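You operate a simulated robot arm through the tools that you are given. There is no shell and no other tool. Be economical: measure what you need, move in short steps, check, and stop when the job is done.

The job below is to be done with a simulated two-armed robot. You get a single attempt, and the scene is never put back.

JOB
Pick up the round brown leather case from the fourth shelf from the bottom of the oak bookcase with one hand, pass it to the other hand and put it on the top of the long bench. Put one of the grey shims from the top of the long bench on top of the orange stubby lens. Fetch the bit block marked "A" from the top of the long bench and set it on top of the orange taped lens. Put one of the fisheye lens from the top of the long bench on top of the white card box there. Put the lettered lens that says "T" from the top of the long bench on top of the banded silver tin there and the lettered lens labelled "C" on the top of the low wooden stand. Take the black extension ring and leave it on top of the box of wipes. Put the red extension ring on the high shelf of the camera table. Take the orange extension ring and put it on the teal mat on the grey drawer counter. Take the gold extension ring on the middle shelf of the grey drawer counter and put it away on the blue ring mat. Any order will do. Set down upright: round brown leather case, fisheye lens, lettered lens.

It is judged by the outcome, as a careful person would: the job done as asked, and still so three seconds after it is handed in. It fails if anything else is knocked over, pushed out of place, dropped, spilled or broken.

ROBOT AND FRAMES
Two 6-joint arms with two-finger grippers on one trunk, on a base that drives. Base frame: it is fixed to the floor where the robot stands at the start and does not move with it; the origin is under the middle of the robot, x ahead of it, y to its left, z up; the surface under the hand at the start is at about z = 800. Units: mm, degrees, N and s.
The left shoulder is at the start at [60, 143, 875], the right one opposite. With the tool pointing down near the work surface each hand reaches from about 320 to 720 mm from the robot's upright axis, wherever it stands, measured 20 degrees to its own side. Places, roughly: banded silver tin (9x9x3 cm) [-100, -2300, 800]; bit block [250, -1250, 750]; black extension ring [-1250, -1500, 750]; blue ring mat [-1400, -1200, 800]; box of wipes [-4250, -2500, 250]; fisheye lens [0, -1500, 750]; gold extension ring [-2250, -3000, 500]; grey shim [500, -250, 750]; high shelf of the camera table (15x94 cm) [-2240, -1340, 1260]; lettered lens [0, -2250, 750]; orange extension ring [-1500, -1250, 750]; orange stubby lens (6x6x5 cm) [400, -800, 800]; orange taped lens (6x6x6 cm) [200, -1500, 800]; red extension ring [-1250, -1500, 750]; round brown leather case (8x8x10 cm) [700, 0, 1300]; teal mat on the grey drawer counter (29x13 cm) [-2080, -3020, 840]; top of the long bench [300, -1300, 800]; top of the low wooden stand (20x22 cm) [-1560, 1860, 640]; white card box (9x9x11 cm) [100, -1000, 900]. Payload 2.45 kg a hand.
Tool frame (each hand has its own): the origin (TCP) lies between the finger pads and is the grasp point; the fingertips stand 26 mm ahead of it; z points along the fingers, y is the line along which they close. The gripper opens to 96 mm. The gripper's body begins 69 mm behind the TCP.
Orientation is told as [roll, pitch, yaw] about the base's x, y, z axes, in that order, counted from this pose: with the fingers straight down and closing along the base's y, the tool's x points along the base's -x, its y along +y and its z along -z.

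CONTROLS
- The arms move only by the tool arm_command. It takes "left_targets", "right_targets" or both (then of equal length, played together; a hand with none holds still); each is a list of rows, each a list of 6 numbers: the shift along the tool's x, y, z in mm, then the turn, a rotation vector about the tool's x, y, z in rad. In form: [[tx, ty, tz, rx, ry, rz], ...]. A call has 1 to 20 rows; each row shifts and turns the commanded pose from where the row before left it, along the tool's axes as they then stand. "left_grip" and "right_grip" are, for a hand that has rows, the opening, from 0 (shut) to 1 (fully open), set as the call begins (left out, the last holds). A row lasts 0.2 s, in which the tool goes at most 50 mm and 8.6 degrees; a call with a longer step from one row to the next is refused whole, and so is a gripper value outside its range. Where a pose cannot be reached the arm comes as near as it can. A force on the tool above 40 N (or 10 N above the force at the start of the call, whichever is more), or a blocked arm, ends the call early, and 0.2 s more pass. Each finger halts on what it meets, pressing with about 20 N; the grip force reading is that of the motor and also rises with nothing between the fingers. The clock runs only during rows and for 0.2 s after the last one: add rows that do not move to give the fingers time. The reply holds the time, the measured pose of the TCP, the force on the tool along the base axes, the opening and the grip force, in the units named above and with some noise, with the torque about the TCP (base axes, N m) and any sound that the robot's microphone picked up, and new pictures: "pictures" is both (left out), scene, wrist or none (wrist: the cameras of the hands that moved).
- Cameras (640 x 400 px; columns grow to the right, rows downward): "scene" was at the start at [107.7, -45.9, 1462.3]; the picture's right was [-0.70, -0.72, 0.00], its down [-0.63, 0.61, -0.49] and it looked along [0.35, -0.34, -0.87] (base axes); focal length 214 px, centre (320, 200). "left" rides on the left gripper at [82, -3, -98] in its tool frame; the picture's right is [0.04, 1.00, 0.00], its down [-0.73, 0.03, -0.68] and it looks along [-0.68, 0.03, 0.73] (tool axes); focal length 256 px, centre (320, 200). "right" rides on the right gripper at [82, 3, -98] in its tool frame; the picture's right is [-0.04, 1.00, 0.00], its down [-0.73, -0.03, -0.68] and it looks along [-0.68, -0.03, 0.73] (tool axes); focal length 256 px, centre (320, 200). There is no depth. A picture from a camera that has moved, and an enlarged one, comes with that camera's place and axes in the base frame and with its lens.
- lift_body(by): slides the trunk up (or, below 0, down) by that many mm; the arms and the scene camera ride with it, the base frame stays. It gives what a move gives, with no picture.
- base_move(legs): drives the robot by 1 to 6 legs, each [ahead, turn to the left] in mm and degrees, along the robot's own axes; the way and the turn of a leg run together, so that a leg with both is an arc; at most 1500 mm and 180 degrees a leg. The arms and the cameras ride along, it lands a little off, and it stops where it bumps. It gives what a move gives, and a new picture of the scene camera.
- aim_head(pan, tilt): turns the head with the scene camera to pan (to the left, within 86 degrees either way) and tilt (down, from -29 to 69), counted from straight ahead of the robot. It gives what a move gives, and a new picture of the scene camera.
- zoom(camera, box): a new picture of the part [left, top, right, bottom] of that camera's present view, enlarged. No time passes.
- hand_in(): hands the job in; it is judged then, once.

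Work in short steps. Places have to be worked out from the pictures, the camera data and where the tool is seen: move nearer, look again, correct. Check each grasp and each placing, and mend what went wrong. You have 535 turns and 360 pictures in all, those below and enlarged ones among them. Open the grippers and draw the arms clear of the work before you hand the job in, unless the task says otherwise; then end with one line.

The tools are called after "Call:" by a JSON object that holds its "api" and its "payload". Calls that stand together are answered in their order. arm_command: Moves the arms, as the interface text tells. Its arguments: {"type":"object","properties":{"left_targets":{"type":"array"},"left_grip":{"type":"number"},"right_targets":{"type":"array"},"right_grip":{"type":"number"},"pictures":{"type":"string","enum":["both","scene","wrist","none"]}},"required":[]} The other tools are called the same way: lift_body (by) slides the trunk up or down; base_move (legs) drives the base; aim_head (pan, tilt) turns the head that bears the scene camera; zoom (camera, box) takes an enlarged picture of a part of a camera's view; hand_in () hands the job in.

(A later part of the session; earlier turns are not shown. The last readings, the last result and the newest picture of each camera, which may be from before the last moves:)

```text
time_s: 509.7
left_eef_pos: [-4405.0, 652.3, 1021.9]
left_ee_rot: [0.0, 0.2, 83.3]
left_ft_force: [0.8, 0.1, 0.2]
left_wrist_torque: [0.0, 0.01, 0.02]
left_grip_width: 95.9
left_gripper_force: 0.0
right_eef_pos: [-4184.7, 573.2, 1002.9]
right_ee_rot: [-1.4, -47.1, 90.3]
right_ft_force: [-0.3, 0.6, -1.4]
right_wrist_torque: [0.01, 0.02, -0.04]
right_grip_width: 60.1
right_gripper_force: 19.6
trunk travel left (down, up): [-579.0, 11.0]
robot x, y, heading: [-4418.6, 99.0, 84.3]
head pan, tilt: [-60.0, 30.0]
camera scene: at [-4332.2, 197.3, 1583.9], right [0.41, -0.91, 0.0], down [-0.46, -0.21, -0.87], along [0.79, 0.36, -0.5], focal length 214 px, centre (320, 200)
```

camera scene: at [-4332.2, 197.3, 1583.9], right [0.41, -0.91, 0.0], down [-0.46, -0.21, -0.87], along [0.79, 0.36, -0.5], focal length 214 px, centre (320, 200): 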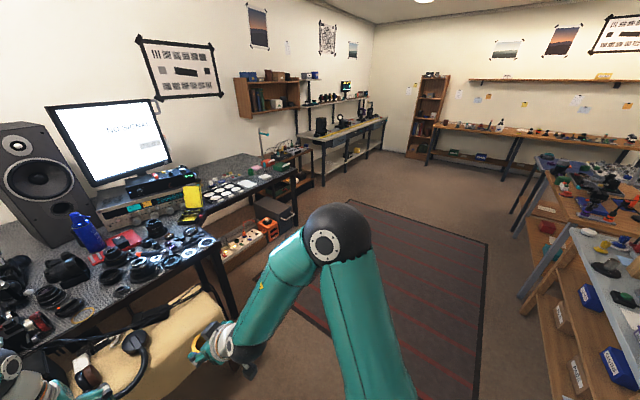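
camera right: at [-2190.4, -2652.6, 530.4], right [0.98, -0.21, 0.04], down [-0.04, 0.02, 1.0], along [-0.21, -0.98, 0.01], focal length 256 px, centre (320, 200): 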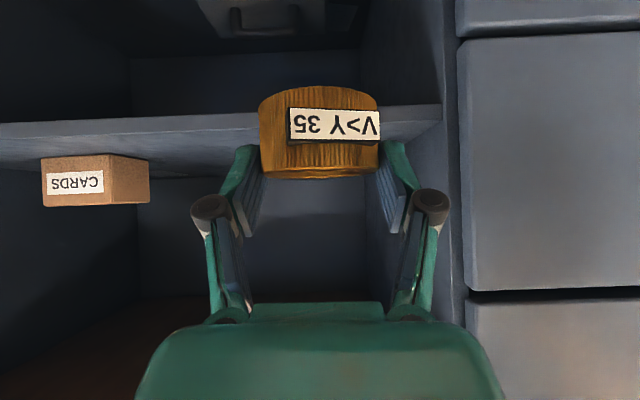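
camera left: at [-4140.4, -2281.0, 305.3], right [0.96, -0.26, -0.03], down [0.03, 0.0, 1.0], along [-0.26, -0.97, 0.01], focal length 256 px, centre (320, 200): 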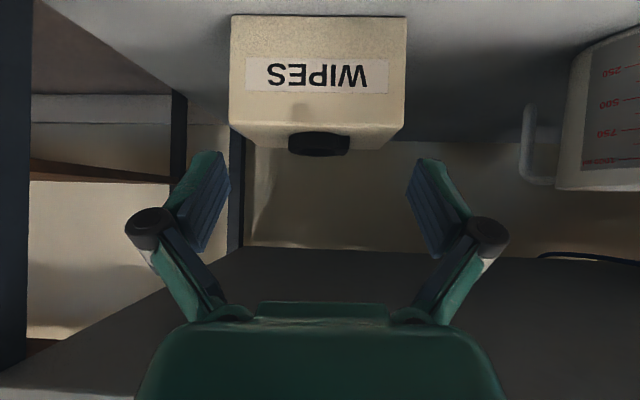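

Careful of the desk; I turn right (east).

Call:
{"api": "base_move", "payload": {"legs": [[0, -20], [0, -20], [0, -20]]}}

Call:
{"api": "base_move", "payload": {"legs": [[0, -18], [0, -18]]}}

```text
time_s: 513.0
left_eef_pos: [-4035.3, 495.2, 1022.8]
left_ee_rot: [0.2, 0.2, 41.0]
left_ft_force: [0.9, 0.0, -0.2]
left_wrist_torque: [0.04, 0.06, 0.02]
left_grip_width: 96.1
left_gripper_force: 0.0
right_eef_pos: [-3927.6, 287.5, 1002.3]
right_ee_rot: [-0.9, -47.2, 47.5]
right_ft_force: [1.0, -0.8, -2.2]
right_wrist_torque: [0.06, 0.03, 0.06]
right_grip_width: 60.2
right_gripper_force: 20.2
trunk travel left (down, up): [-579.0, 11.0]
robot x, y, heading: [-4444.3, 117.1, 42.4]
head pan, tilt: [-60.0, 30.0]
stopped in leg 3: the robot was blocked; the commanded pose is now the measured one
camera scene: at [-4309.9, 131.2, 1583.7], right [-0.31, -0.95, 0.0], down [-0.48, 0.15, -0.86], along [0.82, -0.26, -0.5], focal length 214 px, centre (320, 200)
```

scene: 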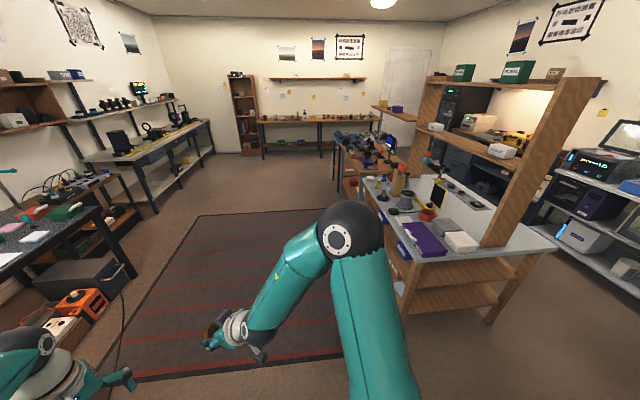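

```text
time_s: 515.6
left_eef_pos: [-3889.4, 184.2, 1024.0]
left_ee_rot: [0.1, 0.2, 4.7]
left_ft_force: [0.3, 0.1, 0.0]
left_wrist_torque: [-0.02, 0.04, 0.0]
left_grip_width: 96.0
left_gripper_force: 0.1
right_eef_pos: [-3924.1, -44.7, 1004.5]
right_ee_rot: [-2.2, -46.3, 11.5]
right_ft_force: [0.4, 0.2, -1.2]
right_wrist_torque: [0.02, 0.0, -0.03]
right_grip_width: 59.8
right_gripper_force: 19.9
trunk travel left (down, up): [-579.0, 11.0]
robot x, y, heading: [-4445.6, 151.4, 6.1]
head pan, tilt: [-60.0, 30.0]
camera scene: at [-4328.7, 84.1, 1583.9], right [-0.81, -0.59, 0.0], down [-0.3, 0.4, -0.87], along [0.51, -0.7, -0.5], focal length 214 px, centre (320, 200)
```

scene: 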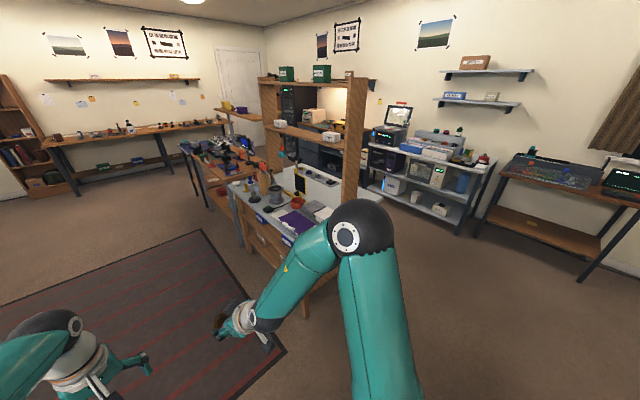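

Call:
{"api": "base_move", "payload": {"legs": [[0, -17], [1100, 0], [1100, 0], [930, 0]]}}

```text
time_s: 532.3
left_eef_pos: [-814.4, -589.1, 1024.3]
left_ee_rot: [0.1, 0.2, -11.8]
left_ft_force: [0.2, 0.4, -0.3]
left_wrist_torque: [-0.02, 0.0, 0.0]
left_grip_width: 95.9
left_gripper_force: 0.0
right_eef_pos: [-912.5, -796.7, 1006.5]
right_ee_rot: [-2.2, -46.1, -5.1]
right_ft_force: [-0.5, 0.1, -1.3]
right_wrist_torque: [0.0, 0.05, -0.01]
right_grip_width: 60.3
right_gripper_force: 20.0
trunk travel left (down, up): [-579.0, 11.0]
robot x, y, heading: [-1351.6, -458.0, -10.5]
head pan, tilt: [-60.0, 30.0]
camera scene: at [-1264.0, -556.5, 1584.0], right [-0.94, -0.33, 0.0], down [-0.17, 0.47, -0.87], along [0.29, -0.82, -0.5], focal length 214 px, centre (320, 200)
```

scene: 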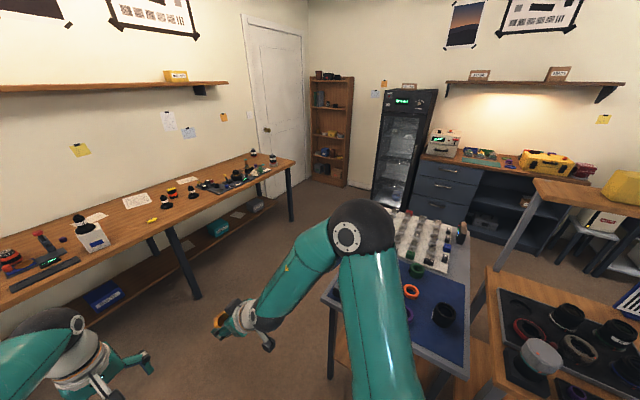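

Call:
{"api": "base_move", "payload": {"legs": [[0, -20], [0, -20], [0, -20]]}}

Call:
{"api": "base_move", "payload": {"legs": [[0, -16], [0, -16]]}}

Call:
{"api": "aim_head", "payload": {"pan": 0, "tilt": 50}}

```text
time_s: 536.4
left_eef_pos: [-1189.5, -991.9, 1024.9]
left_ee_rot: [0.2, 0.1, -71.1]
left_ft_force: [-0.6, 0.7, 0.2]
left_wrist_torque: [0.03, -0.09, 0.0]
left_grip_width: 96.1
left_gripper_force: 0.1
right_eef_pos: [-1415.2, -1015.8, 1011.0]
right_ee_rot: [-3.5, -44.6, -64.6]
right_ft_force: [-0.8, -0.2, -1.5]
right_wrist_torque: [0.02, -0.02, 0.03]
right_grip_width: 60.1
right_gripper_force: 19.9
trunk travel left (down, up): [-579.0, 11.0]
robot x, y, heading: [-1311.7, -447.0, -70.4]
head pan, tilt: [-60.0, 30.0]
stopped in leg 3: the robot was blocked; the commanded pose is now the measured one
camera scene: at [-1353.2, -574.3, 1583.6], right [-0.76, 0.65, 0.0], down [0.33, 0.38, -0.86], along [-0.56, -0.66, -0.5], focal length 214 px, centre (320, 200)
```

scene: 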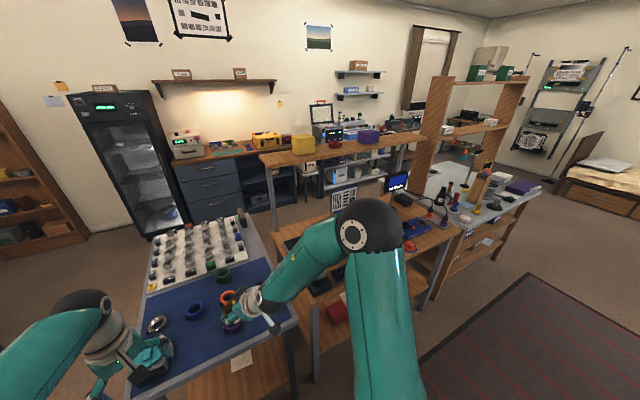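

```text
time_s: 538.8
left_eef_pos: [-1491.1, -975.8, 1026.6]
left_ee_rot: [0.0, 0.0, -102.6]
left_ft_force: [0.0, -0.4, 0.2]
left_wrist_torque: [-0.04, 0.0, 0.02]
left_grip_width: 96.0
left_gripper_force: 0.1
right_eef_pos: [-1694.0, -879.7, 1015.6]
right_ee_rot: [-4.6, -43.6, -96.1]
right_ft_force: [0.4, 0.8, -1.4]
right_wrist_torque: [-0.02, 0.0, -0.02]
right_grip_width: 60.3
right_gripper_force: 19.9
trunk travel left (down, up): [-579.0, 11.0]
robot x, y, heading: [-1291.6, -453.1, -101.5]
head pan, tilt: [-60.0, 30.0]
camera scene: at [-1384.8, -540.0, 1584.0], right [-0.31, 0.95, 0.0], down [0.47, 0.16, -0.87], along [-0.82, -0.27, -0.5], focal length 214 px, centre (320, 200)
```

scene: 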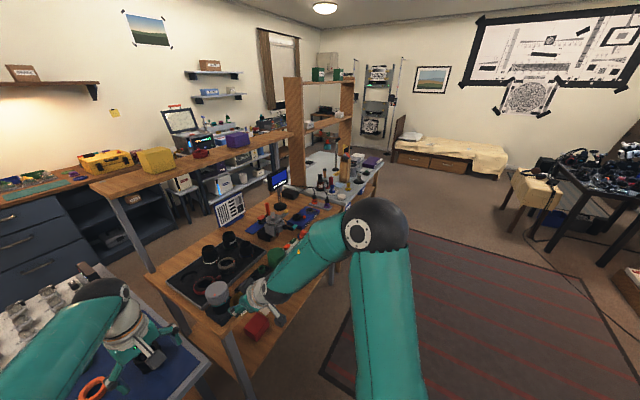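

```text
time_s: 540.1
left_eef_pos: [-1492.4, -976.8, 1026.2]
left_ee_rot: [0.0, 0.0, -102.6]
left_ft_force: [-1.1, 0.5, 0.6]
left_wrist_torque: [0.0, 0.01, -0.01]
left_grip_width: 96.0
left_gripper_force: 0.1
right_eef_pos: [-1692.9, -879.2, 1014.3]
right_ee_rot: [-4.7, -43.5, -96.0]
right_ft_force: [0.2, -0.5, -1.3]
right_wrist_torque: [0.02, 0.0, 0.03]
right_grip_width: 60.1
right_gripper_force: 20.5
trunk travel left (down, up): [-579.0, 11.0]
robot x, y, heading: [-1286.4, -453.2, -101.6]
head pan, tilt: [0.0, 50.0]
camera scene: at [-1314.7, -586.6, 1554.5], right [-0.98, 0.2, 0.0], down [0.16, 0.75, -0.64], along [-0.13, -0.63, -0.77], focal length 214 px, centre (320, 200)
```

scene: 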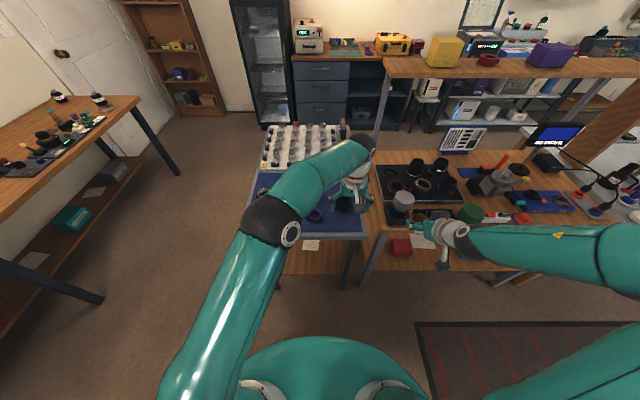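

Arms have drifted to the right during turns. I move the left hand to the left side, then the right hand over toward the mat.

Call:
{"api": "arm_command", "payload": {"left_targets": [[0, 42, 0, 0, 0, 0], [0, 42, 0, 0, 0, 0], [0, 42, 0, 0, 0, 0], [0, 42, 0, 0, 0, 0], [0, 42, 0, 0, 0, 0], [0, 42, 0, 0, 0, 0], [0, 42, 0, 0, 0, 0], [0, 42, 0, 0, 0, 0], [30, 20, 0, 0, 0, 0], [30, 0, 0, 0, 0, 0], [30, 0, 0, 0, 0, 0], [0, 0, 0, 0, 0, 0]], "pictures": "none"}}

Call:
{"api": "arm_command", "payload": {"right_targets": [[0, 42, 0, 0, 0, 0], [0, 42, 0, 0, 0, 0], [0, 42, 0, 0, 0, 0], [0, 42, 0, 0, 0, 0], [0, 42, 0, 0, 0, 0], [0, 42, 0, 0, 0, 0], [0, 0, 0, 0, 0, 0]], "pictures": "none"}}

Call:
{"api": "zoom", "payload": {"camera": "scene", "box": [220, 110, 420, 235]}}

```text
time_s: 542.7
left_eef_pos: [-1124.2, -966.6, 1029.4]
left_ee_rot: [0.2, 0.2, -102.6]
left_ft_force: [0.4, 0.2, 0.4]
left_wrist_torque: [0.02, 0.03, -0.04]
left_grip_width: 95.8
left_gripper_force: 0.0
right_eef_pos: [-1693.3, -879.3, 1014.2]
right_ee_rot: [-4.6, -43.6, -96.1]
right_ft_force: [-0.3, -0.4, -1.2]
right_wrist_torque: [0.02, -0.02, -0.01]
right_grip_width: 60.1
right_gripper_force: 20.5
trunk travel left (down, up): [-579.0, 11.0]
robot x, y, heading: [-1287.4, -450.5, -101.8]
head pan, tilt: [0.0, 50.0]
```

```text
time_s: 544.3
left_eef_pos: [-1124.6, -965.8, 1028.7]
left_ee_rot: [0.1, 0.1, -102.6]
left_ft_force: [-0.1, 1.4, 0.0]
left_wrist_torque: [-0.04, 0.02, -0.01]
left_grip_width: 95.8
left_gripper_force: 0.0
right_eef_pos: [-1445.5, -920.2, 1000.5]
right_ee_rot: [-4.7, -43.6, -96.0]
right_ft_force: [0.2, 0.0, -1.7]
right_wrist_torque: [0.06, 0.01, 0.03]
right_grip_width: 60.2
right_gripper_force: 20.0
trunk travel left (down, up): [-579.0, 11.0]
robot x, y, heading: [-1288.3, -449.4, -101.4]
head pan, tilt: [0.0, 50.0]
```

```text
3.20 times, centred on (320, 172) of scene
camera zoom: at [-1315.3, -586.2, 1554.5], right [-0.98, 0.2, 0.0], down [0.16, 0.75, -0.64], along [-0.13, -0.63, -0.77], focal length 686 px, centre (320, 288)
```

zoom: 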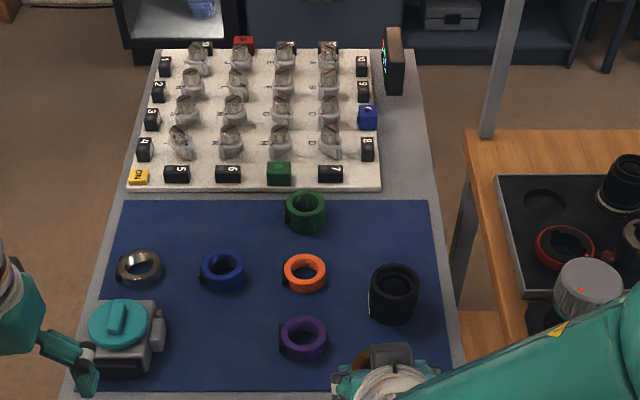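

Mat view is clear: I'll put gold at the free front spot (−1297,−1166). First I restore the ring's level and drive 100 mm forward.

Call:
{"api": "arm_command", "payload": {"right_targets": [[0, 0, 0, -0.098, 0, 0], [0, 0, 0, 0, -0.077, 0], [0, 0, 0, 0, 0, 0]], "pictures": "none"}}

Call:
{"api": "base_move", "payload": {"legs": [[100, 0]]}}

```text
time_s: 545.1
left_eef_pos: [-1125.1, -967.0, 1028.9]
left_ee_rot: [0.1, 0.1, -102.6]
left_ft_force: [-0.9, 0.6, 0.1]
left_wrist_torque: [0.0, -0.03, 0.0]
left_grip_width: 95.8
left_gripper_force: 0.0
right_eef_pos: [-1446.2, -920.0, 1001.6]
right_ee_rot: [1.0, -48.1, -96.2]
right_ft_force: [0.7, 0.5, -1.7]
right_wrist_torque: [0.03, 0.0, 0.02]
right_grip_width: 59.9
right_gripper_force: 20.4
trunk travel left (down, up): [-579.0, 11.0]
robot x, y, heading: [-1284.5, -453.7, -101.4]
head pan, tilt: [0.0, 50.0]
```

```text
time_s: 546.3
left_eef_pos: [-1144.8, -1065.1, 1028.6]
left_ee_rot: [0.1, 0.1, -102.6]
left_ft_force: [-0.6, -0.2, 0.0]
left_wrist_torque: [0.07, 0.02, 0.0]
left_grip_width: 95.9
left_gripper_force: 0.1
right_eef_pos: [-1465.5, -1017.8, 999.1]
right_ee_rot: [1.0, -48.0, -96.1]
right_ft_force: [-0.1, -0.9, -1.7]
right_wrist_torque: [-0.01, -0.03, -0.03]
right_grip_width: 60.1
right_gripper_force: 20.1
trunk travel left (down, up): [-579.0, 11.0]
robot x, y, heading: [-1310.3, -549.1, -101.8]
head pan, tilt: [0.0, 50.0]
camera scene: at [-1335.2, -686.1, 1554.2], right [-0.98, 0.2, 0.0], down [0.16, 0.75, -0.64], along [-0.13, -0.63, -0.77], focal length 214 px, centre (320, 200)
```

scene: 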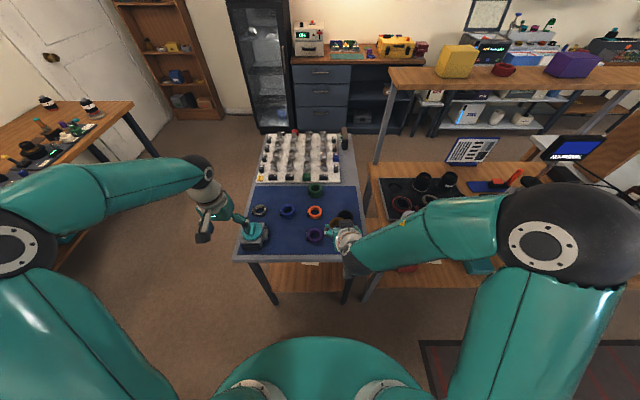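

Call:
{"api": "arm_command", "payload": {"left_targets": [[0, 30, 0, 0, 0, 0], [20, 30, 0, 0, 0, 0], [30, 0, 0, 0, 0, 0], [0, 0, 0, 0, 0, 0], [0, 0, 0, 0, 0, 0], [0, 0, 0, 0, 0, 0], [0, 0, 0, 0, 0, 0], [0, 0, 0, 0, 0, 0], [0, 0, 0, 0, 0, 0], [0, 0, 0, 0, 0, 0], [0, 0, 0, 0, 0, 0], [0, 0, 0, 0, 0, 0]], "right_targets": [[0, 36.6, 0, 0, 0, 0], [0, 36.6, 0, 0, 0, 0], [0, 36.6, 0, 0, 0, 0], [0, 36.6, 0, 0, 0, 0], [0, 36.6, 0, 0, 0, 0], [-26, 0, 28.9, 0, 0, 0], [-26, 0, 28.9, 0, 0, 0], [-26, 0, 28.9, 0, 0, 0], [29.7, 0, 26.8, 0, 0, 0], [29.7, 0, 26.8, 0, 0, 0], [29.7, 0, 26.8, 0, 0, 0], [0, 0, 0, 0, 0, 0]]}}

```text
time_s: 548.9
left_eef_pos: [-1075.4, -1026.7, 1030.1]
left_ee_rot: [0.1, 0.1, -102.5]
left_ft_force: [0.1, -1.2, 0.1]
left_wrist_torque: [-0.02, 0.0, -0.01]
left_grip_width: 96.2
left_gripper_force: 0.1
right_eef_pos: [-1310.6, -1160.9, 898.2]
right_ee_rot: [2.5, -48.9, -99.4]
right_ft_force: [0.0, -0.1, -0.9]
right_wrist_torque: [-0.01, 0.0, 0.0]
right_grip_width: 60.0
right_gripper_force: 20.5
trunk travel left (down, up): [-579.0, 11.0]
robot x, y, heading: [-1305.2, -552.7, -101.6]
head pan, tilt: [0.0, 50.0]
camera scene: at [-1334.6, -683.5, 1555.0], right [-0.98, 0.2, 0.0], down [0.16, 0.75, -0.64], along [-0.13, -0.63, -0.77], focal length 214 px, centre (320, 200)
camera right: at [-1291.7, -1036.2, 902.0], right [0.99, -0.16, 0.06], down [-0.05, 0.04, 1.0], along [-0.16, -0.99, 0.03], focal length 256 px, centre (320, 200)
camera left: at [-1060.5, -947.4, 1129.7], right [0.98, -0.18, 0.0], down [-0.13, -0.72, 0.68], along [-0.12, -0.67, -0.74], focal length 256 px, centre (320, 200)
```

scene: 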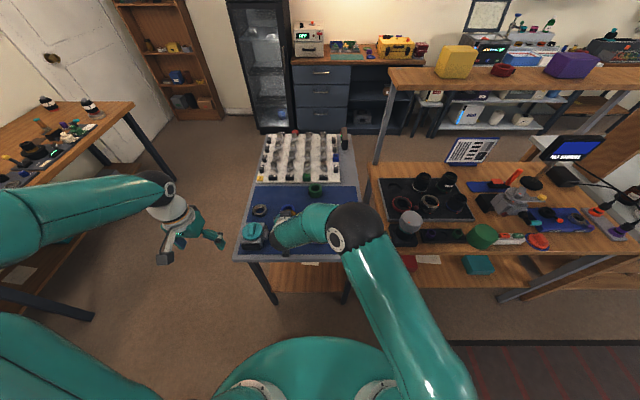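
right: 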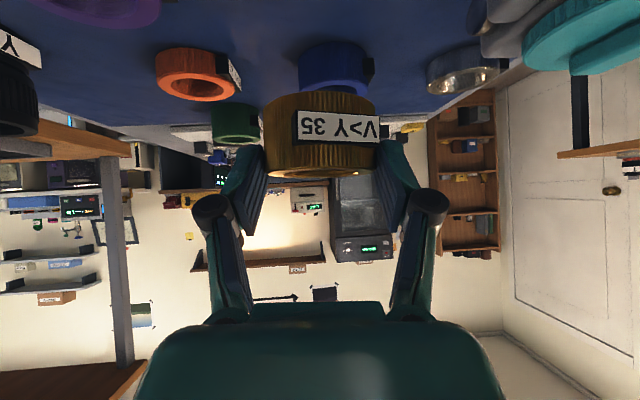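
left: 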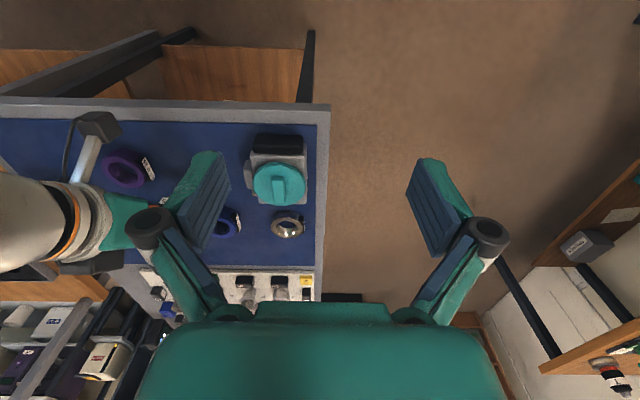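

Gold is between purple ring and the camera gadget. I lower 75 mm with 8 mm left shift and check.

Call:
{"api": "arm_command", "payload": {"right_targets": [[28.3, 4, 24.7, 0, 0, 0], [28.3, 4, 24.7, 0, 0, 0], [0, 0, 0, 0, 0, 0]], "pictures": "wrist"}}

```text
time_s: 549.9
left_eef_pos: [-1075.5, -1028.2, 1027.0]
left_ee_rot: [0.1, 0.2, -102.6]
left_ft_force: [1.1, -0.2, -0.1]
left_wrist_torque: [0.0, 0.0, 0.0]
left_grip_width: 96.0
left_gripper_force: 0.0
right_eef_pos: [-1325.2, -1172.1, 820.2]
right_ee_rot: [2.7, -49.0, -102.0]
right_ft_force: [-4.4, -1.9, 5.3]
right_wrist_torque: [-0.02, 0.25, 0.05]
right_grip_width: 60.4
right_gripper_force: 19.8
trunk travel left (down, up): [-579.0, 11.0]
robot x, y, heading: [-1308.4, -551.0, -101.7]
head pan, tilt: [0.0, 50.0]
stopped in row 3 (right hand): the arm was blocked; the commanded pose is now the measured one
camera right: at [-1299.7, -1048.4, 823.9], right [0.98, -0.2, 0.06], down [-0.05, 0.04, 1.0], along [-0.2, -0.98, 0.03], focal length 256 px, centre (320, 200)
```

right: 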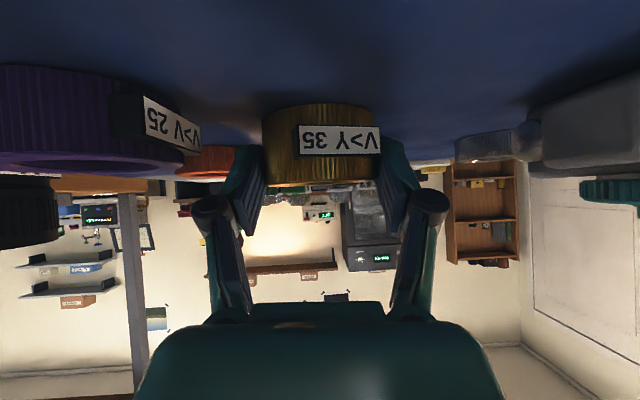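

The arm got blocked. I check the scene before doing anything.

Call:
{"api": "zoom", "payload": {"camera": "scene", "box": [200, 120, 520, 320]}}

```text
2.00 times, centred on (360, 220) of scene
camera zoom: at [-1335.0, -683.8, 1551.1], right [-0.98, 0.2, 0.0], down [0.16, 0.75, -0.64], along [-0.13, -0.63, -0.77], focal length 429 px, centre (240, 160)
```

zoom: 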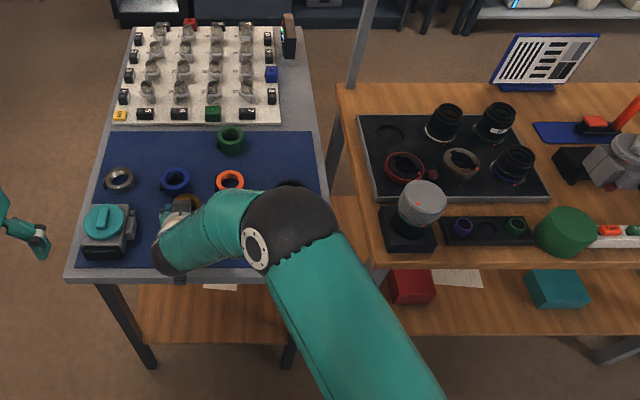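

The elbow is well above everything, so it's just the arm at a limit (target is across the body). I raise 40 mm and turn the base a little instead.

Call:
{"api": "arm_command", "payload": {"right_targets": [[-15, 0, -13, 0, 0, 0], [-15, 0, -13, 0, 0, 0], [0, 0, 0, 0, 0, 0]], "pictures": "none"}}

Call:
{"api": "base_move", "payload": {"legs": [[-150, 0], [0, 22], [170, 0], [0, -18]]}}

```text
time_s: 550.7
left_eef_pos: [-1075.1, -1027.5, 1029.7]
left_ee_rot: [0.1, 0.1, -102.6]
left_ft_force: [-0.4, 0.1, 0.2]
left_wrist_torque: [-0.02, 0.0, 0.03]
left_grip_width: 95.8
left_gripper_force: 0.1
right_eef_pos: [-1321.7, -1169.8, 858.3]
right_ee_rot: [2.6, -48.6, -101.3]
right_ft_force: [0.2, -0.6, -1.3]
right_wrist_torque: [0.0, -0.03, 0.02]
right_grip_width: 60.1
right_gripper_force: 20.3
trunk travel left (down, up): [-579.0, 11.0]
robot x, y, heading: [-1305.4, -548.7, -101.8]
head pan, tilt: [0.0, 50.0]
```

```text
time_s: 555.1
left_eef_pos: [-900.7, -970.6, 1030.7]
left_ee_rot: [0.0, 0.2, -88.4]
left_ft_force: [0.0, -0.7, -1.1]
left_wrist_torque: [0.04, -0.02, -0.01]
left_grip_width: 95.9
left_gripper_force: 0.0
right_eef_pos: [-1099.4, -1170.0, 862.2]
right_ee_rot: [4.1, -48.4, -87.0]
right_ft_force: [13.9, 0.8, -0.8]
right_wrist_torque: [0.02, -0.51, 0.16]
right_grip_width: 60.3
right_gripper_force: 19.9
trunk travel left (down, up): [-579.0, 11.0]
robot x, y, heading: [-1247.9, -565.5, -87.1]
head pan, tilt: [0.0, 50.0]
stopped in leg 4: the force on the tool passed its limit at 92 N (the readings are from after the stop); the commanded pose is now the measured one
camera scene: at [-1239.2, -700.9, 1554.2], right [-1.0, -0.05, 0.0], down [-0.04, 0.77, -0.64], along [0.03, -0.64, -0.77], focal length 214 px, centre (320, 200)
```

scene: 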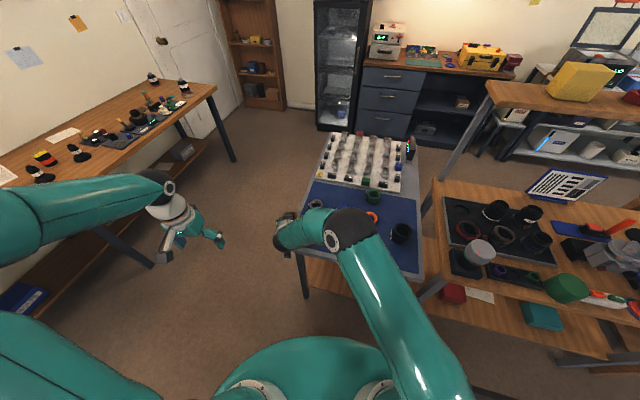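

A collision (92 N) of the right hand – probably with the camera gadget. I look closely.

Call:
{"api": "zoom", "payload": {"camera": "scene", "box": [240, 150, 440, 275]}}

Call:
{"api": "zoom", "payload": {"camera": "right", "box": [0, 0, 640, 400]}}

Call:
{"api": "zoom", "payload": {"camera": "left", "box": [0, 0, 640, 400]}}

```text
3.20 times, centred on (340, 212) of scene
camera zoom: at [-1239.2, -700.9, 1554.2], right [-1.0, -0.05, 0.0], down [-0.04, 0.77, -0.64], along [0.03, -0.64, -0.77], focal length 686 px, centre (256, 160)
```

zoom: 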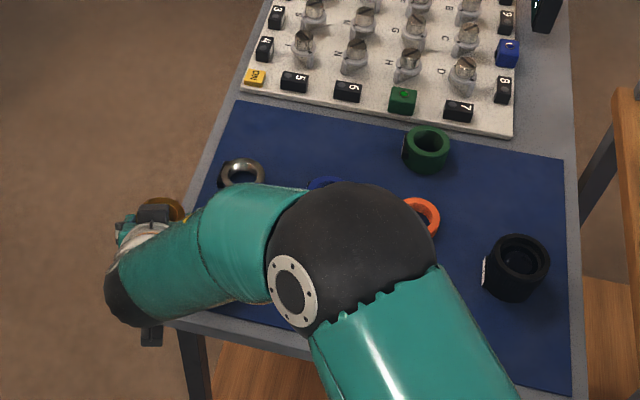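

```text
1.00 times, centred on (320, 200) of right (not enlarged: the box is as wide or as high as the picture)
camera zoom: at [-1108.7, -1043.6, 865.8], right [0.99, 0.08, 0.08], down [-0.08, 0.01, 1.0], along [0.08, -1.0, 0.02], focal length 256 px, centre (320, 200)
```

zoom: 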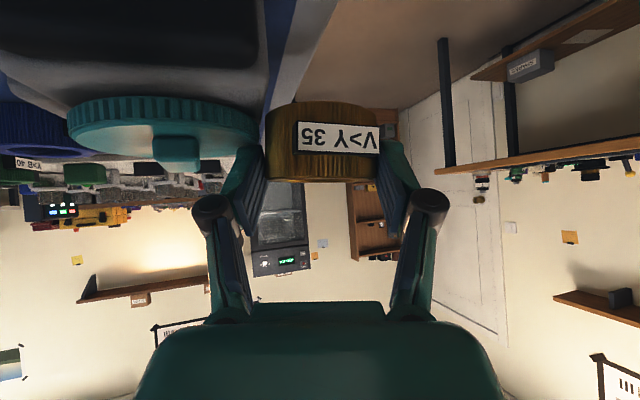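

```text
1.00 times, centred on (320, 200) of left (not enlarged: the box is as wide or as high as the picture)
camera zoom: at [-905.9, -889.2, 1129.9], right [1.0, 0.07, 0.0], down [0.05, -0.73, 0.68], along [0.05, -0.68, -0.73], focal length 256 px, centre (320, 200)
```

zoom: 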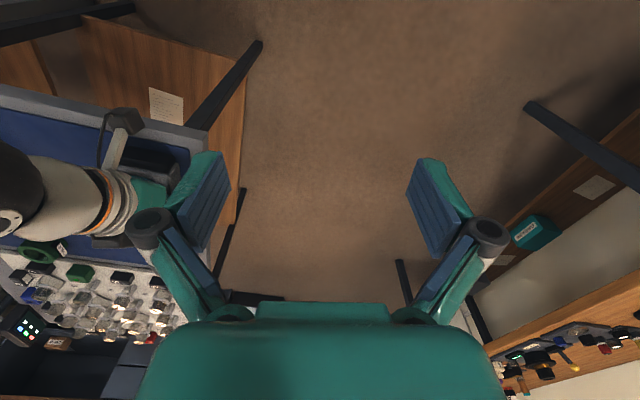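

The gadget is still on the mat but the hand presses against it. I raise the right hand straight up and look.

Call:
{"api": "arm_command", "payload": {"right_targets": [[-28, 4, -25, 0, 0, 0], [-30, 4, -27, 0, 0, 0], [-30, 0, -27, 0, 0, 0], [-30, 0, -27, 0, 0, 0], [0, 0, 0, 0, 0, 0]], "pictures": "both"}}

```text
time_s: 556.3
left_eef_pos: [-901.6, -970.3, 1030.3]
left_ee_rot: [0.1, 0.1, -88.3]
left_ft_force: [0.4, -0.7, -0.6]
left_wrist_torque: [0.02, 0.0, -0.01]
left_grip_width: 95.9
left_gripper_force: 0.2
right_eef_pos: [-1096.3, -1167.6, 1022.2]
right_ee_rot: [4.0, -48.5, -86.9]
right_ft_force: [0.3, 0.2, -1.1]
right_wrist_torque: [0.03, -0.01, -0.01]
right_grip_width: 60.4
right_gripper_force: 20.3
trunk travel left (down, up): [-579.0, 11.0]
robot x, y, heading: [-1244.3, -562.8, -87.0]
head pan, tilt: [0.0, 50.0]
camera scene: at [-1240.2, -701.5, 1554.4], right [-1.0, -0.05, 0.0], down [-0.04, 0.77, -0.64], along [0.03, -0.64, -0.77], focal length 214 px, centre (320, 200)
camera right: at [-1106.6, -1041.8, 1027.1], right [0.99, 0.08, 0.08], down [-0.08, 0.02, 1.0], along [0.08, -1.0, 0.02], focal length 256 px, centre (320, 200)
```

scene: 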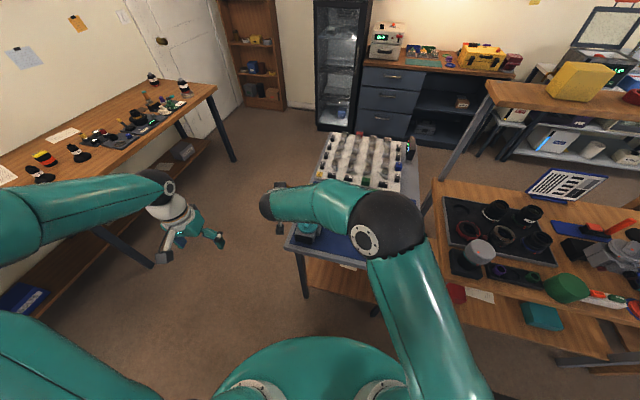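
right: 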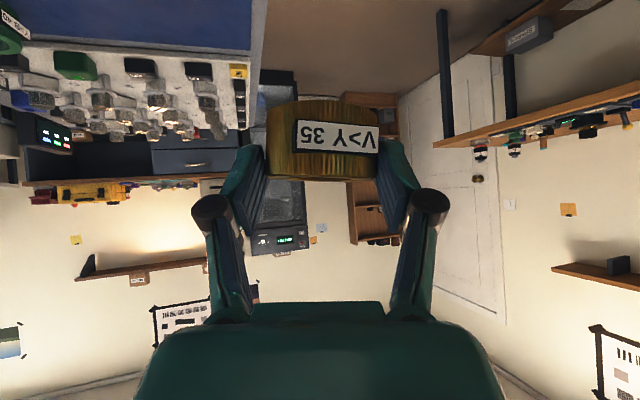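

Call:
{"api": "arm_command", "payload": {"right_targets": [[0, -42, 0, 0, 0, 0], [0, -42, 0, 0, 0, 0], [0, -42, 0, 0, 0, 0], [0, -42, 0, 0, 0, 0], [0, -42, 0, 0, 0, 0], [0, -42, 0, 0, 0, 0], [0, -42, 0, 0, 0, 0], [0, -30, 0, 0, 0, 0], [0, 0, 0, 0, 0, 0]], "pictures": "none"}}

Call:
{"api": "zoom", "payload": {"camera": "scene", "box": [260, 160, 460, 285]}}

```text
time_s: 558.3
left_eef_pos: [-901.3, -970.2, 1031.1]
left_ee_rot: [0.0, 0.1, -88.5]
left_ft_force: [0.9, 0.7, -0.4]
left_wrist_torque: [-0.01, -0.01, -0.01]
left_grip_width: 96.0
left_gripper_force: 0.1
right_eef_pos: [-1422.1, -1202.3, 1005.4]
right_ee_rot: [3.8, -48.4, -87.0]
right_ft_force: [-0.5, 0.4, -1.2]
right_wrist_torque: [0.01, 0.01, -0.01]
right_grip_width: 60.3
right_gripper_force: 20.0
trunk travel left (down, up): [-579.0, 11.0]
robot x, y, heading: [-1246.3, -563.0, -86.9]
head pan, tilt: [0.0, 50.0]
```

```text
3.20 times, centred on (360, 222) of scene
camera zoom: at [-1240.1, -700.9, 1554.4], right [-1.0, -0.05, 0.0], down [-0.04, 0.77, -0.64], along [0.03, -0.64, -0.77], focal length 686 px, centre (192, 128)
```

zoom: 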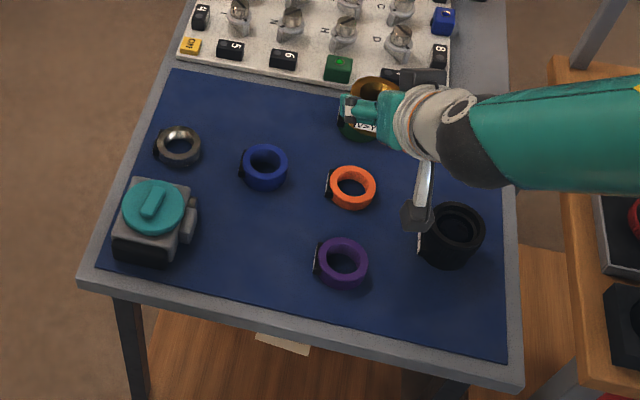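

The gadget appears in the same place (within a couple of mm). Now the target spot (−1296,−1181) is on the robot's right side; I bring gold above it.

Call:
{"api": "arm_command", "payload": {"right_targets": [[6, 42, -6.8, 0, 0, 0], [6, 42, -6.8, 0, 0, 0], [6, 43, -6.8, 0, 0, 0], [31.8, 0, 28.2, 0, 0, 0], [31.8, 0, 28.2, 0, 0, 0], [31.8, 0, 28.2, 0, 0, 0], [0, 0, 0, 0, 0, 0]], "pictures": "both"}}

```text
time_s: 559.9
left_eef_pos: [-901.4, -970.1, 1031.4]
left_ee_rot: [0.0, 0.0, -88.4]
left_ft_force: [0.1, 1.0, -0.1]
left_wrist_torque: [0.01, -0.02, 0.01]
left_grip_width: 95.8
left_gripper_force: 0.1
right_eef_pos: [-1288.8, -1161.3, 882.3]
right_ee_rot: [4.0, -48.7, -87.0]
right_ft_force: [0.7, -0.4, -1.5]
right_wrist_torque: [0.03, 0.0, -0.05]
right_grip_width: 60.4
right_gripper_force: 20.5
trunk travel left (down, up): [-579.0, 11.0]
robot x, y, heading: [-1245.0, -564.7, -87.1]
head pan, tilt: [0.0, 50.0]
camera scene: at [-1240.2, -699.9, 1554.5], right [-1.0, -0.05, 0.0], down [-0.04, 0.77, -0.64], along [0.03, -0.64, -0.77], focal length 214 px, centre (320, 200)
camera right: at [-1299.4, -1035.2, 887.3], right [0.99, 0.08, 0.08], down [-0.08, 0.02, 1.0], along [0.08, -1.0, 0.02], focal length 256 px, centre (320, 200)
```

scene: 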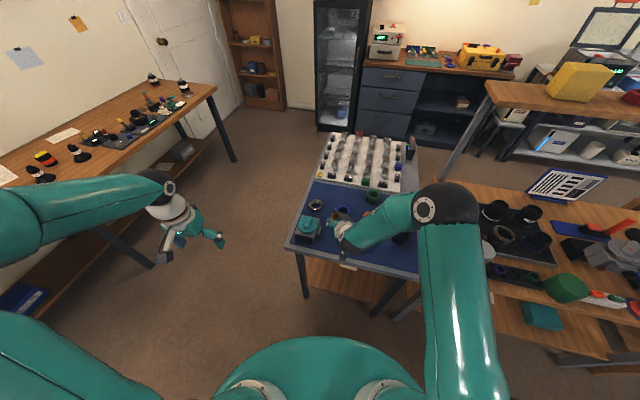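
right: 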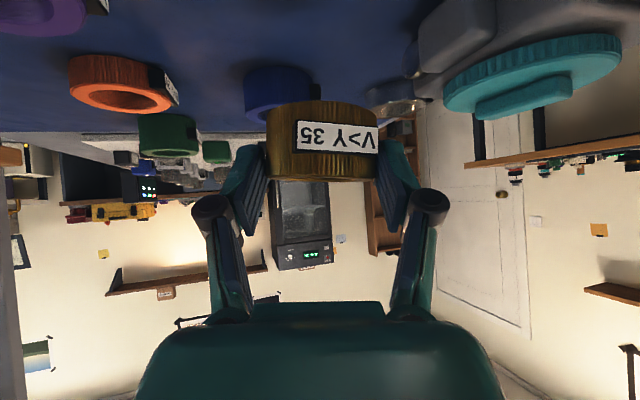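

Call:
{"api": "arm_command", "payload": {"right_targets": [[17.5, -4, 25.8, 0, 0, 0], [17.8, -4, 21.3, 0, 0, 0], [4.5, 0, 4, 0, 0, 0], [0, 0, 0, 0, 0, 0]], "pictures": "wrist"}}

```text
time_s: 560.9
left_eef_pos: [-900.5, -968.9, 1031.7]
left_ee_rot: [0.0, 0.0, -88.4]
left_ft_force: [-0.1, -0.4, 0.1]
left_wrist_torque: [0.01, -0.01, 0.01]
left_grip_width: 95.9
left_gripper_force: 0.0
right_eef_pos: [-1294.4, -1175.4, 820.6]
right_ee_rot: [3.8, -49.0, -86.8]
right_ft_force: [5.3, -1.7, 13.7]
right_wrist_torque: [-0.28, 0.19, 0.17]
right_grip_width: 60.1
right_gripper_force: 20.3
trunk travel left (down, up): [-579.0, 11.0]
robot x, y, heading: [-1245.9, -561.7, -87.1]
head pan, tilt: [0.0, 50.0]
camera right: at [-1304.3, -1049.1, 825.8], right [0.99, 0.08, 0.07], down [-0.08, 0.02, 1.0], along [0.08, -1.0, 0.03], focal length 256 px, centre (320, 200)
```

right: 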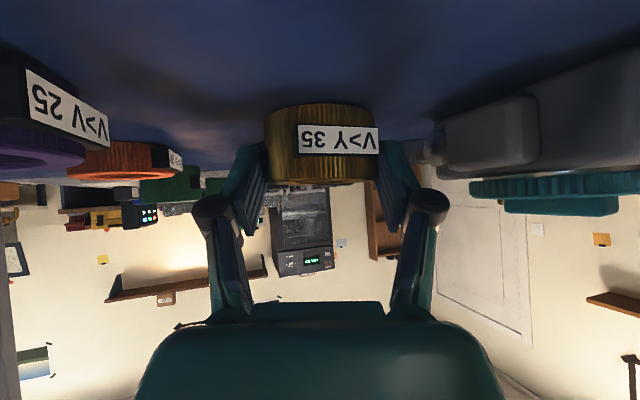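

Contact already at z≈820. I open only slightly (to ~70 mm) because of the neighbours, then lift straight up.

Call:
{"api": "arm_command", "payload": {"right_targets": [[0, 0, 0, 0, 0, 0], [0, 0, 0, 0, 0, 0], [0, 0, 0, 0, 0, 0]], "right_grip": 0.72, "pictures": "wrist"}}

```text
time_s: 561.7
left_eef_pos: [-901.7, -970.6, 1031.5]
left_ee_rot: [0.0, 0.1, -88.4]
left_ft_force: [-0.1, -0.7, 1.1]
left_wrist_torque: [0.03, 0.01, 0.0]
left_grip_width: 96.2
left_gripper_force: 0.2
right_eef_pos: [-1295.8, -1174.1, 818.7]
right_ee_rot: [3.9, -48.5, -87.0]
right_ft_force: [0.0, 0.7, -0.8]
right_wrist_torque: [-0.04, 0.0, 0.03]
right_grip_width: 69.1
right_gripper_force: 0.1
trunk travel left (down, up): [-579.0, 11.0]
robot x, y, heading: [-1248.6, -560.0, -87.0]
head pan, tilt: [0.0, 50.0]
camera right: at [-1305.1, -1048.2, 823.9], right [0.99, 0.08, 0.08], down [-0.08, 0.02, 1.0], along [0.08, -1.0, 0.02], focal length 256 px, centre (320, 200)
```

right: 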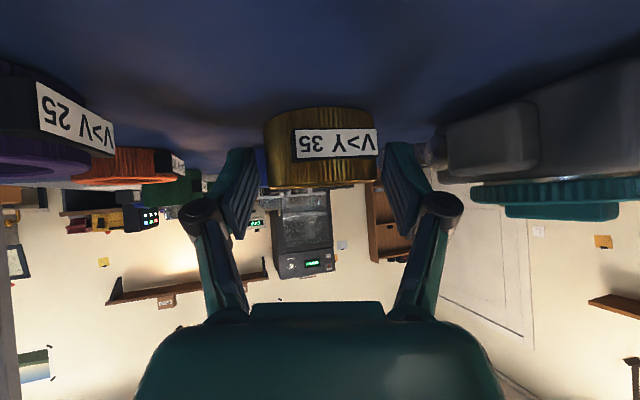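

Released cleanly. I withdraw along the tool axis and rise.

Call:
{"api": "arm_command", "payload": {"right_targets": [[0, 0, -20, 0, 0, 0], [0, 0, -35, 0, 0, 0], [0, 0, -40, 0, 0, 0], [-25, 0, -30, 0, 0, 0], [-25, 0, -30, 0, 0, 0], [-25, -20, -20, 0, 0, 0], [0, 0, 0, 0, 0.14, 0], [0, 0, 0, 0, 0.14, 0], [0, 0, 0, 0, 0.14, 0], [0, 0, 0, 0, 0.14, 0], [0, 0, 0, 0, 0.14, 0], [0, 0, 0, 0, 0.14, 0], [0, 0, 0, 0, 0, 0]], "right_grip": 0.72, "pictures": "both"}}

```text
time_s: 564.5
left_eef_pos: [-900.4, -969.4, 1032.4]
left_ee_rot: [0.0, 0.1, -88.4]
left_ft_force: [-0.4, 0.4, 0.0]
left_wrist_torque: [-0.01, -0.01, 0.01]
left_grip_width: 96.0
left_gripper_force: 0.0
right_eef_pos: [-1331.2, -1094.9, 990.3]
right_ee_rot: [2.7, -0.4, -83.9]
right_ft_force: [-0.7, -0.1, 0.0]
right_wrist_torque: [-0.04, 0.01, -0.02]
right_grip_width: 69.1
right_gripper_force: 0.0
trunk travel left (down, up): [-579.0, 11.0]
robot x, y, heading: [-1246.7, -561.6, -87.1]
head pan, tilt: [0.0, 50.0]
camera scene: at [-1240.5, -700.0, 1554.5], right [-1.0, -0.05, 0.0], down [-0.04, 0.77, -0.64], along [0.03, -0.64, -0.77], focal length 214 px, centre (320, 200)
camera right: at [-1341.2, -1013.8, 1089.9], right [1.0, 0.06, 0.05], down [0.02, -0.73, 0.68], along [0.08, -0.68, -0.73], focal length 256 px, centre (320, 200)
```

scene: 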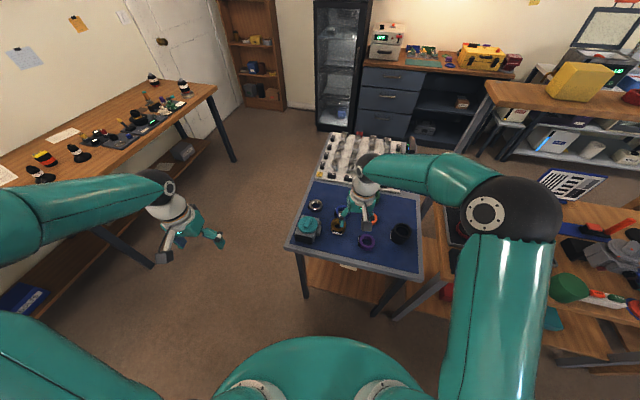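
right: 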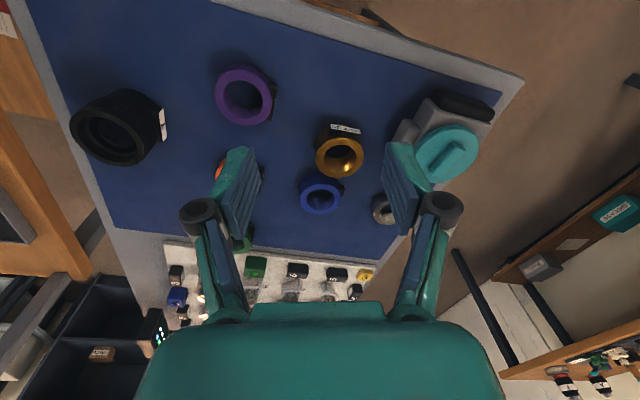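

Gold stands on the blue mat. Now orange at ≈(−1428,−1258): I drive 100 mm forward and bring the right hand above it.

Call:
{"api": "base_move", "payload": {"legs": [[100, 0]]}}

Call:
{"api": "arm_command", "payload": {"right_targets": [[-26, -28.4, 0, -0.047, 0, 0], [-26, -28.4, 0, 0, 0, 0], [0, -28.4, 0, 0, 0, 0], [0, -28.4, 0, 0, 0, 0], [0, 0, 40, 0, 0, 0], [0, 0, 20, 0, 0, 0], [0, 0, 0, 0, 0, 0]], "right_grip": 1, "pictures": "wrist"}}

```text
time_s: 565.7
left_eef_pos: [-896.1, -1073.7, 1030.7]
left_ee_rot: [0.0, 0.3, -88.3]
left_ft_force: [0.1, -0.1, 0.2]
left_wrist_torque: [0.04, 0.01, 0.02]
left_grip_width: 95.8
left_gripper_force: 0.1
right_eef_pos: [-1326.9, -1198.0, 989.2]
right_ee_rot: [2.7, -0.5, -84.0]
right_ft_force: [-0.4, -0.3, 0.5]
right_wrist_torque: [0.08, 0.02, 0.02]
right_grip_width: 69.3
right_gripper_force: 0.1
trunk travel left (down, up): [-579.0, 11.0]
robot x, y, heading: [-1244.3, -661.8, -87.1]
head pan, tilt: [0.0, 50.0]
camera scene: at [-1235.1, -804.4, 1554.2], right [-1.0, -0.05, 0.0], down [-0.04, 0.77, -0.64], along [0.03, -0.64, -0.77], focal length 214 px, centre (320, 200)
```

scene: 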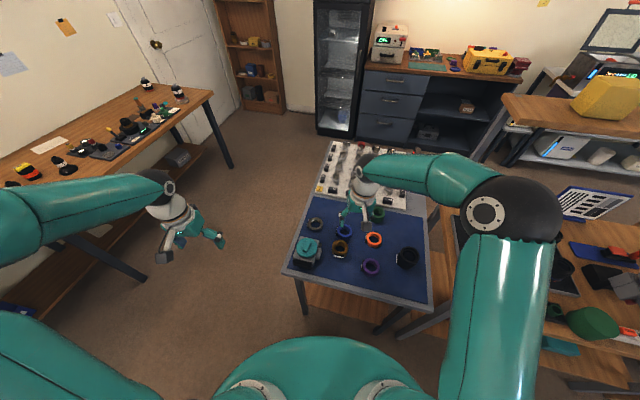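

```text
time_s: 567.3
left_eef_pos: [-896.5, -1071.1, 1031.3]
left_ee_rot: [0.0, 0.1, -88.4]
left_ft_force: [-0.2, -1.4, -0.1]
left_wrist_torque: [-0.02, 0.01, 0.01]
left_grip_width: 96.1
left_gripper_force: 0.0
right_eef_pos: [-1426.3, -1260.7, 924.4]
right_ee_rot: [5.3, -0.6, -84.0]
right_ft_force: [-0.2, 0.3, -0.2]
right_wrist_torque: [-0.01, 0.01, 0.01]
right_grip_width: 96.1
right_gripper_force: 0.1
trunk travel left (down, up): [-579.0, 11.0]
robot x, y, heading: [-1238.8, -667.0, -87.0]
head pan, tilt: [0.0, 50.0]
camera right: at [-1441.9, -1180.1, 1021.2], right [0.99, 0.07, 0.09], down [-0.02, -0.73, 0.68], along [0.11, -0.68, -0.73], focal length 256 px, centre (320, 200)
```

right: 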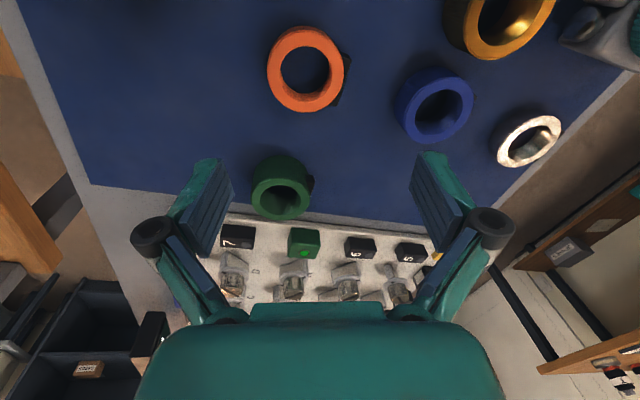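

Call:
{"api": "arm_command", "payload": {"right_targets": [[12, -3, 15, 0.0925, 0, 0], [0, 0, 15, 0, 0, 0], [0, 0, 0, 0, 0, 0]], "pictures": "wrist"}}

```text
time_s: 568.1
left_eef_pos: [-895.9, -1070.9, 1031.4]
left_ee_rot: [0.0, 0.1, -88.4]
left_ft_force: [-0.1, -0.8, -0.6]
left_wrist_torque: [-0.01, 0.01, -0.02]
left_grip_width: 95.8
left_gripper_force: 0.1
right_eef_pos: [-1430.8, -1247.8, 892.5]
right_ee_rot: [0.0, -0.5, -84.1]
right_ft_force: [0.6, 0.7, 0.0]
right_wrist_torque: [0.04, 0.01, 0.0]
right_grip_width: 96.2
right_gripper_force: 0.1
trunk travel left (down, up): [-579.0, 11.0]
robot x, y, heading: [-1239.4, -663.4, -87.0]
head pan, tilt: [0.0, 50.0]
camera right: at [-1436.2, -1166.8, 991.0], right [1.0, 0.06, 0.0], down [0.05, -0.73, 0.69], along [0.04, -0.68, -0.73], focal length 256 px, centre (320, 200)
```

right: 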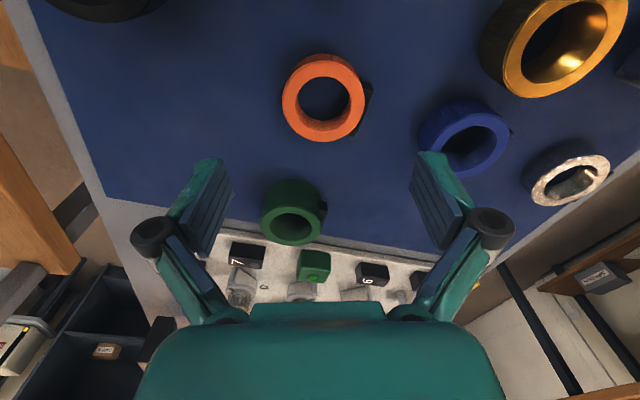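

Orange ring centred. I descend to z≈808, grip and lift.

Call:
{"api": "arm_command", "payload": {"right_targets": [[3, 4, 28, 0, 0, 0], [0, 0, 28, 0, 0, 0], [0, 0, 28, 0, 0, 0], [0, 0, 0, 0, 0, 0]], "pictures": "wrist"}}

Call:
{"api": "arm_command", "payload": {"right_targets": [[0, 0, 0, 0, 0, 0], [0, 0, 0, 0, 0, 0], [0, 0, 0, 0, 0, 0], [0, 0, 0, 0, 0, 0], [0, 0, -10, 0, 0, 0], [0, 0, -40, 0, 0, 0], [0, 0, 0, 0, 0, 0]], "right_grip": 0, "pictures": "wrist"}}

```text
time_s: 569.1
left_eef_pos: [-895.8, -1071.1, 1031.5]
left_ee_rot: [0.0, 0.1, -88.4]
left_ft_force: [0.1, 0.2, 0.7]
left_wrist_torque: [-0.01, -0.02, 0.0]
left_grip_width: 96.1
left_gripper_force: 0.1
right_eef_pos: [-1427.5, -1245.9, 807.2]
right_ee_rot: [0.0, -0.5, -84.0]
right_ft_force: [0.4, 0.9, 0.5]
right_wrist_torque: [0.03, 0.02, 0.02]
right_grip_width: 95.9
right_gripper_force: 0.2
trunk travel left (down, up): [-579.0, 11.0]
robot x, y, heading: [-1240.3, -661.4, -87.1]
head pan, tilt: [0.0, 50.0]
camera right: at [-1432.4, -1164.8, 906.2], right [1.0, 0.06, 0.0], down [0.05, -0.73, 0.69], along [0.04, -0.68, -0.73], focal length 256 px, centre (320, 200)
```

right: 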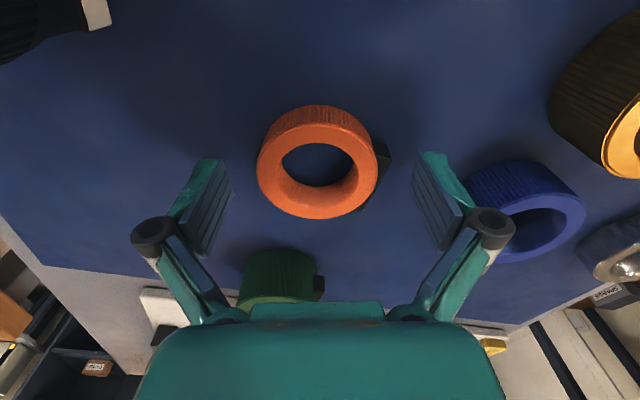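

```text
time_s: 570.7
left_eef_pos: [-896.3, -1073.1, 1031.6]
left_ee_rot: [0.0, 0.1, -88.4]
left_ft_force: [-0.3, -0.3, -0.9]
left_wrist_torque: [0.01, -0.01, -0.02]
left_grip_width: 96.0
left_gripper_force: 0.0
right_eef_pos: [-1427.1, -1248.1, 856.7]
right_ee_rot: [0.0, -0.4, -83.9]
right_ft_force: [-0.2, 0.0, -0.6]
right_wrist_torque: [0.02, 0.01, 0.01]
right_grip_width: 68.3
right_gripper_force: 20.3
trunk travel left (down, up): [-579.0, 11.0]
robot x, y, heading: [-1241.7, -666.9, -87.2]
head pan, tilt: [0.0, 50.0]
camera right: at [-1432.6, -1166.4, 956.2], right [1.0, 0.07, 0.0], down [0.05, -0.73, 0.68], along [0.04, -0.68, -0.73], focal length 256 px, centre (320, 200)
```

right: 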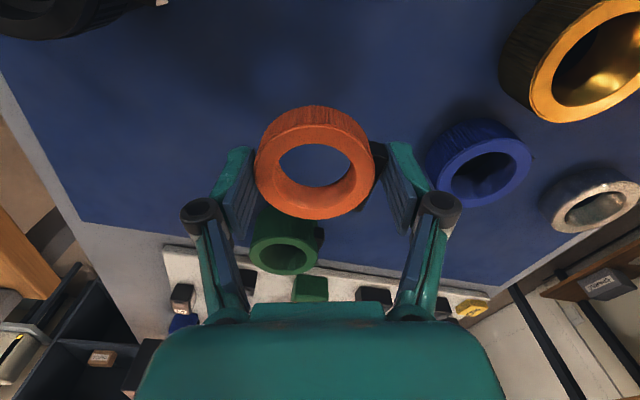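

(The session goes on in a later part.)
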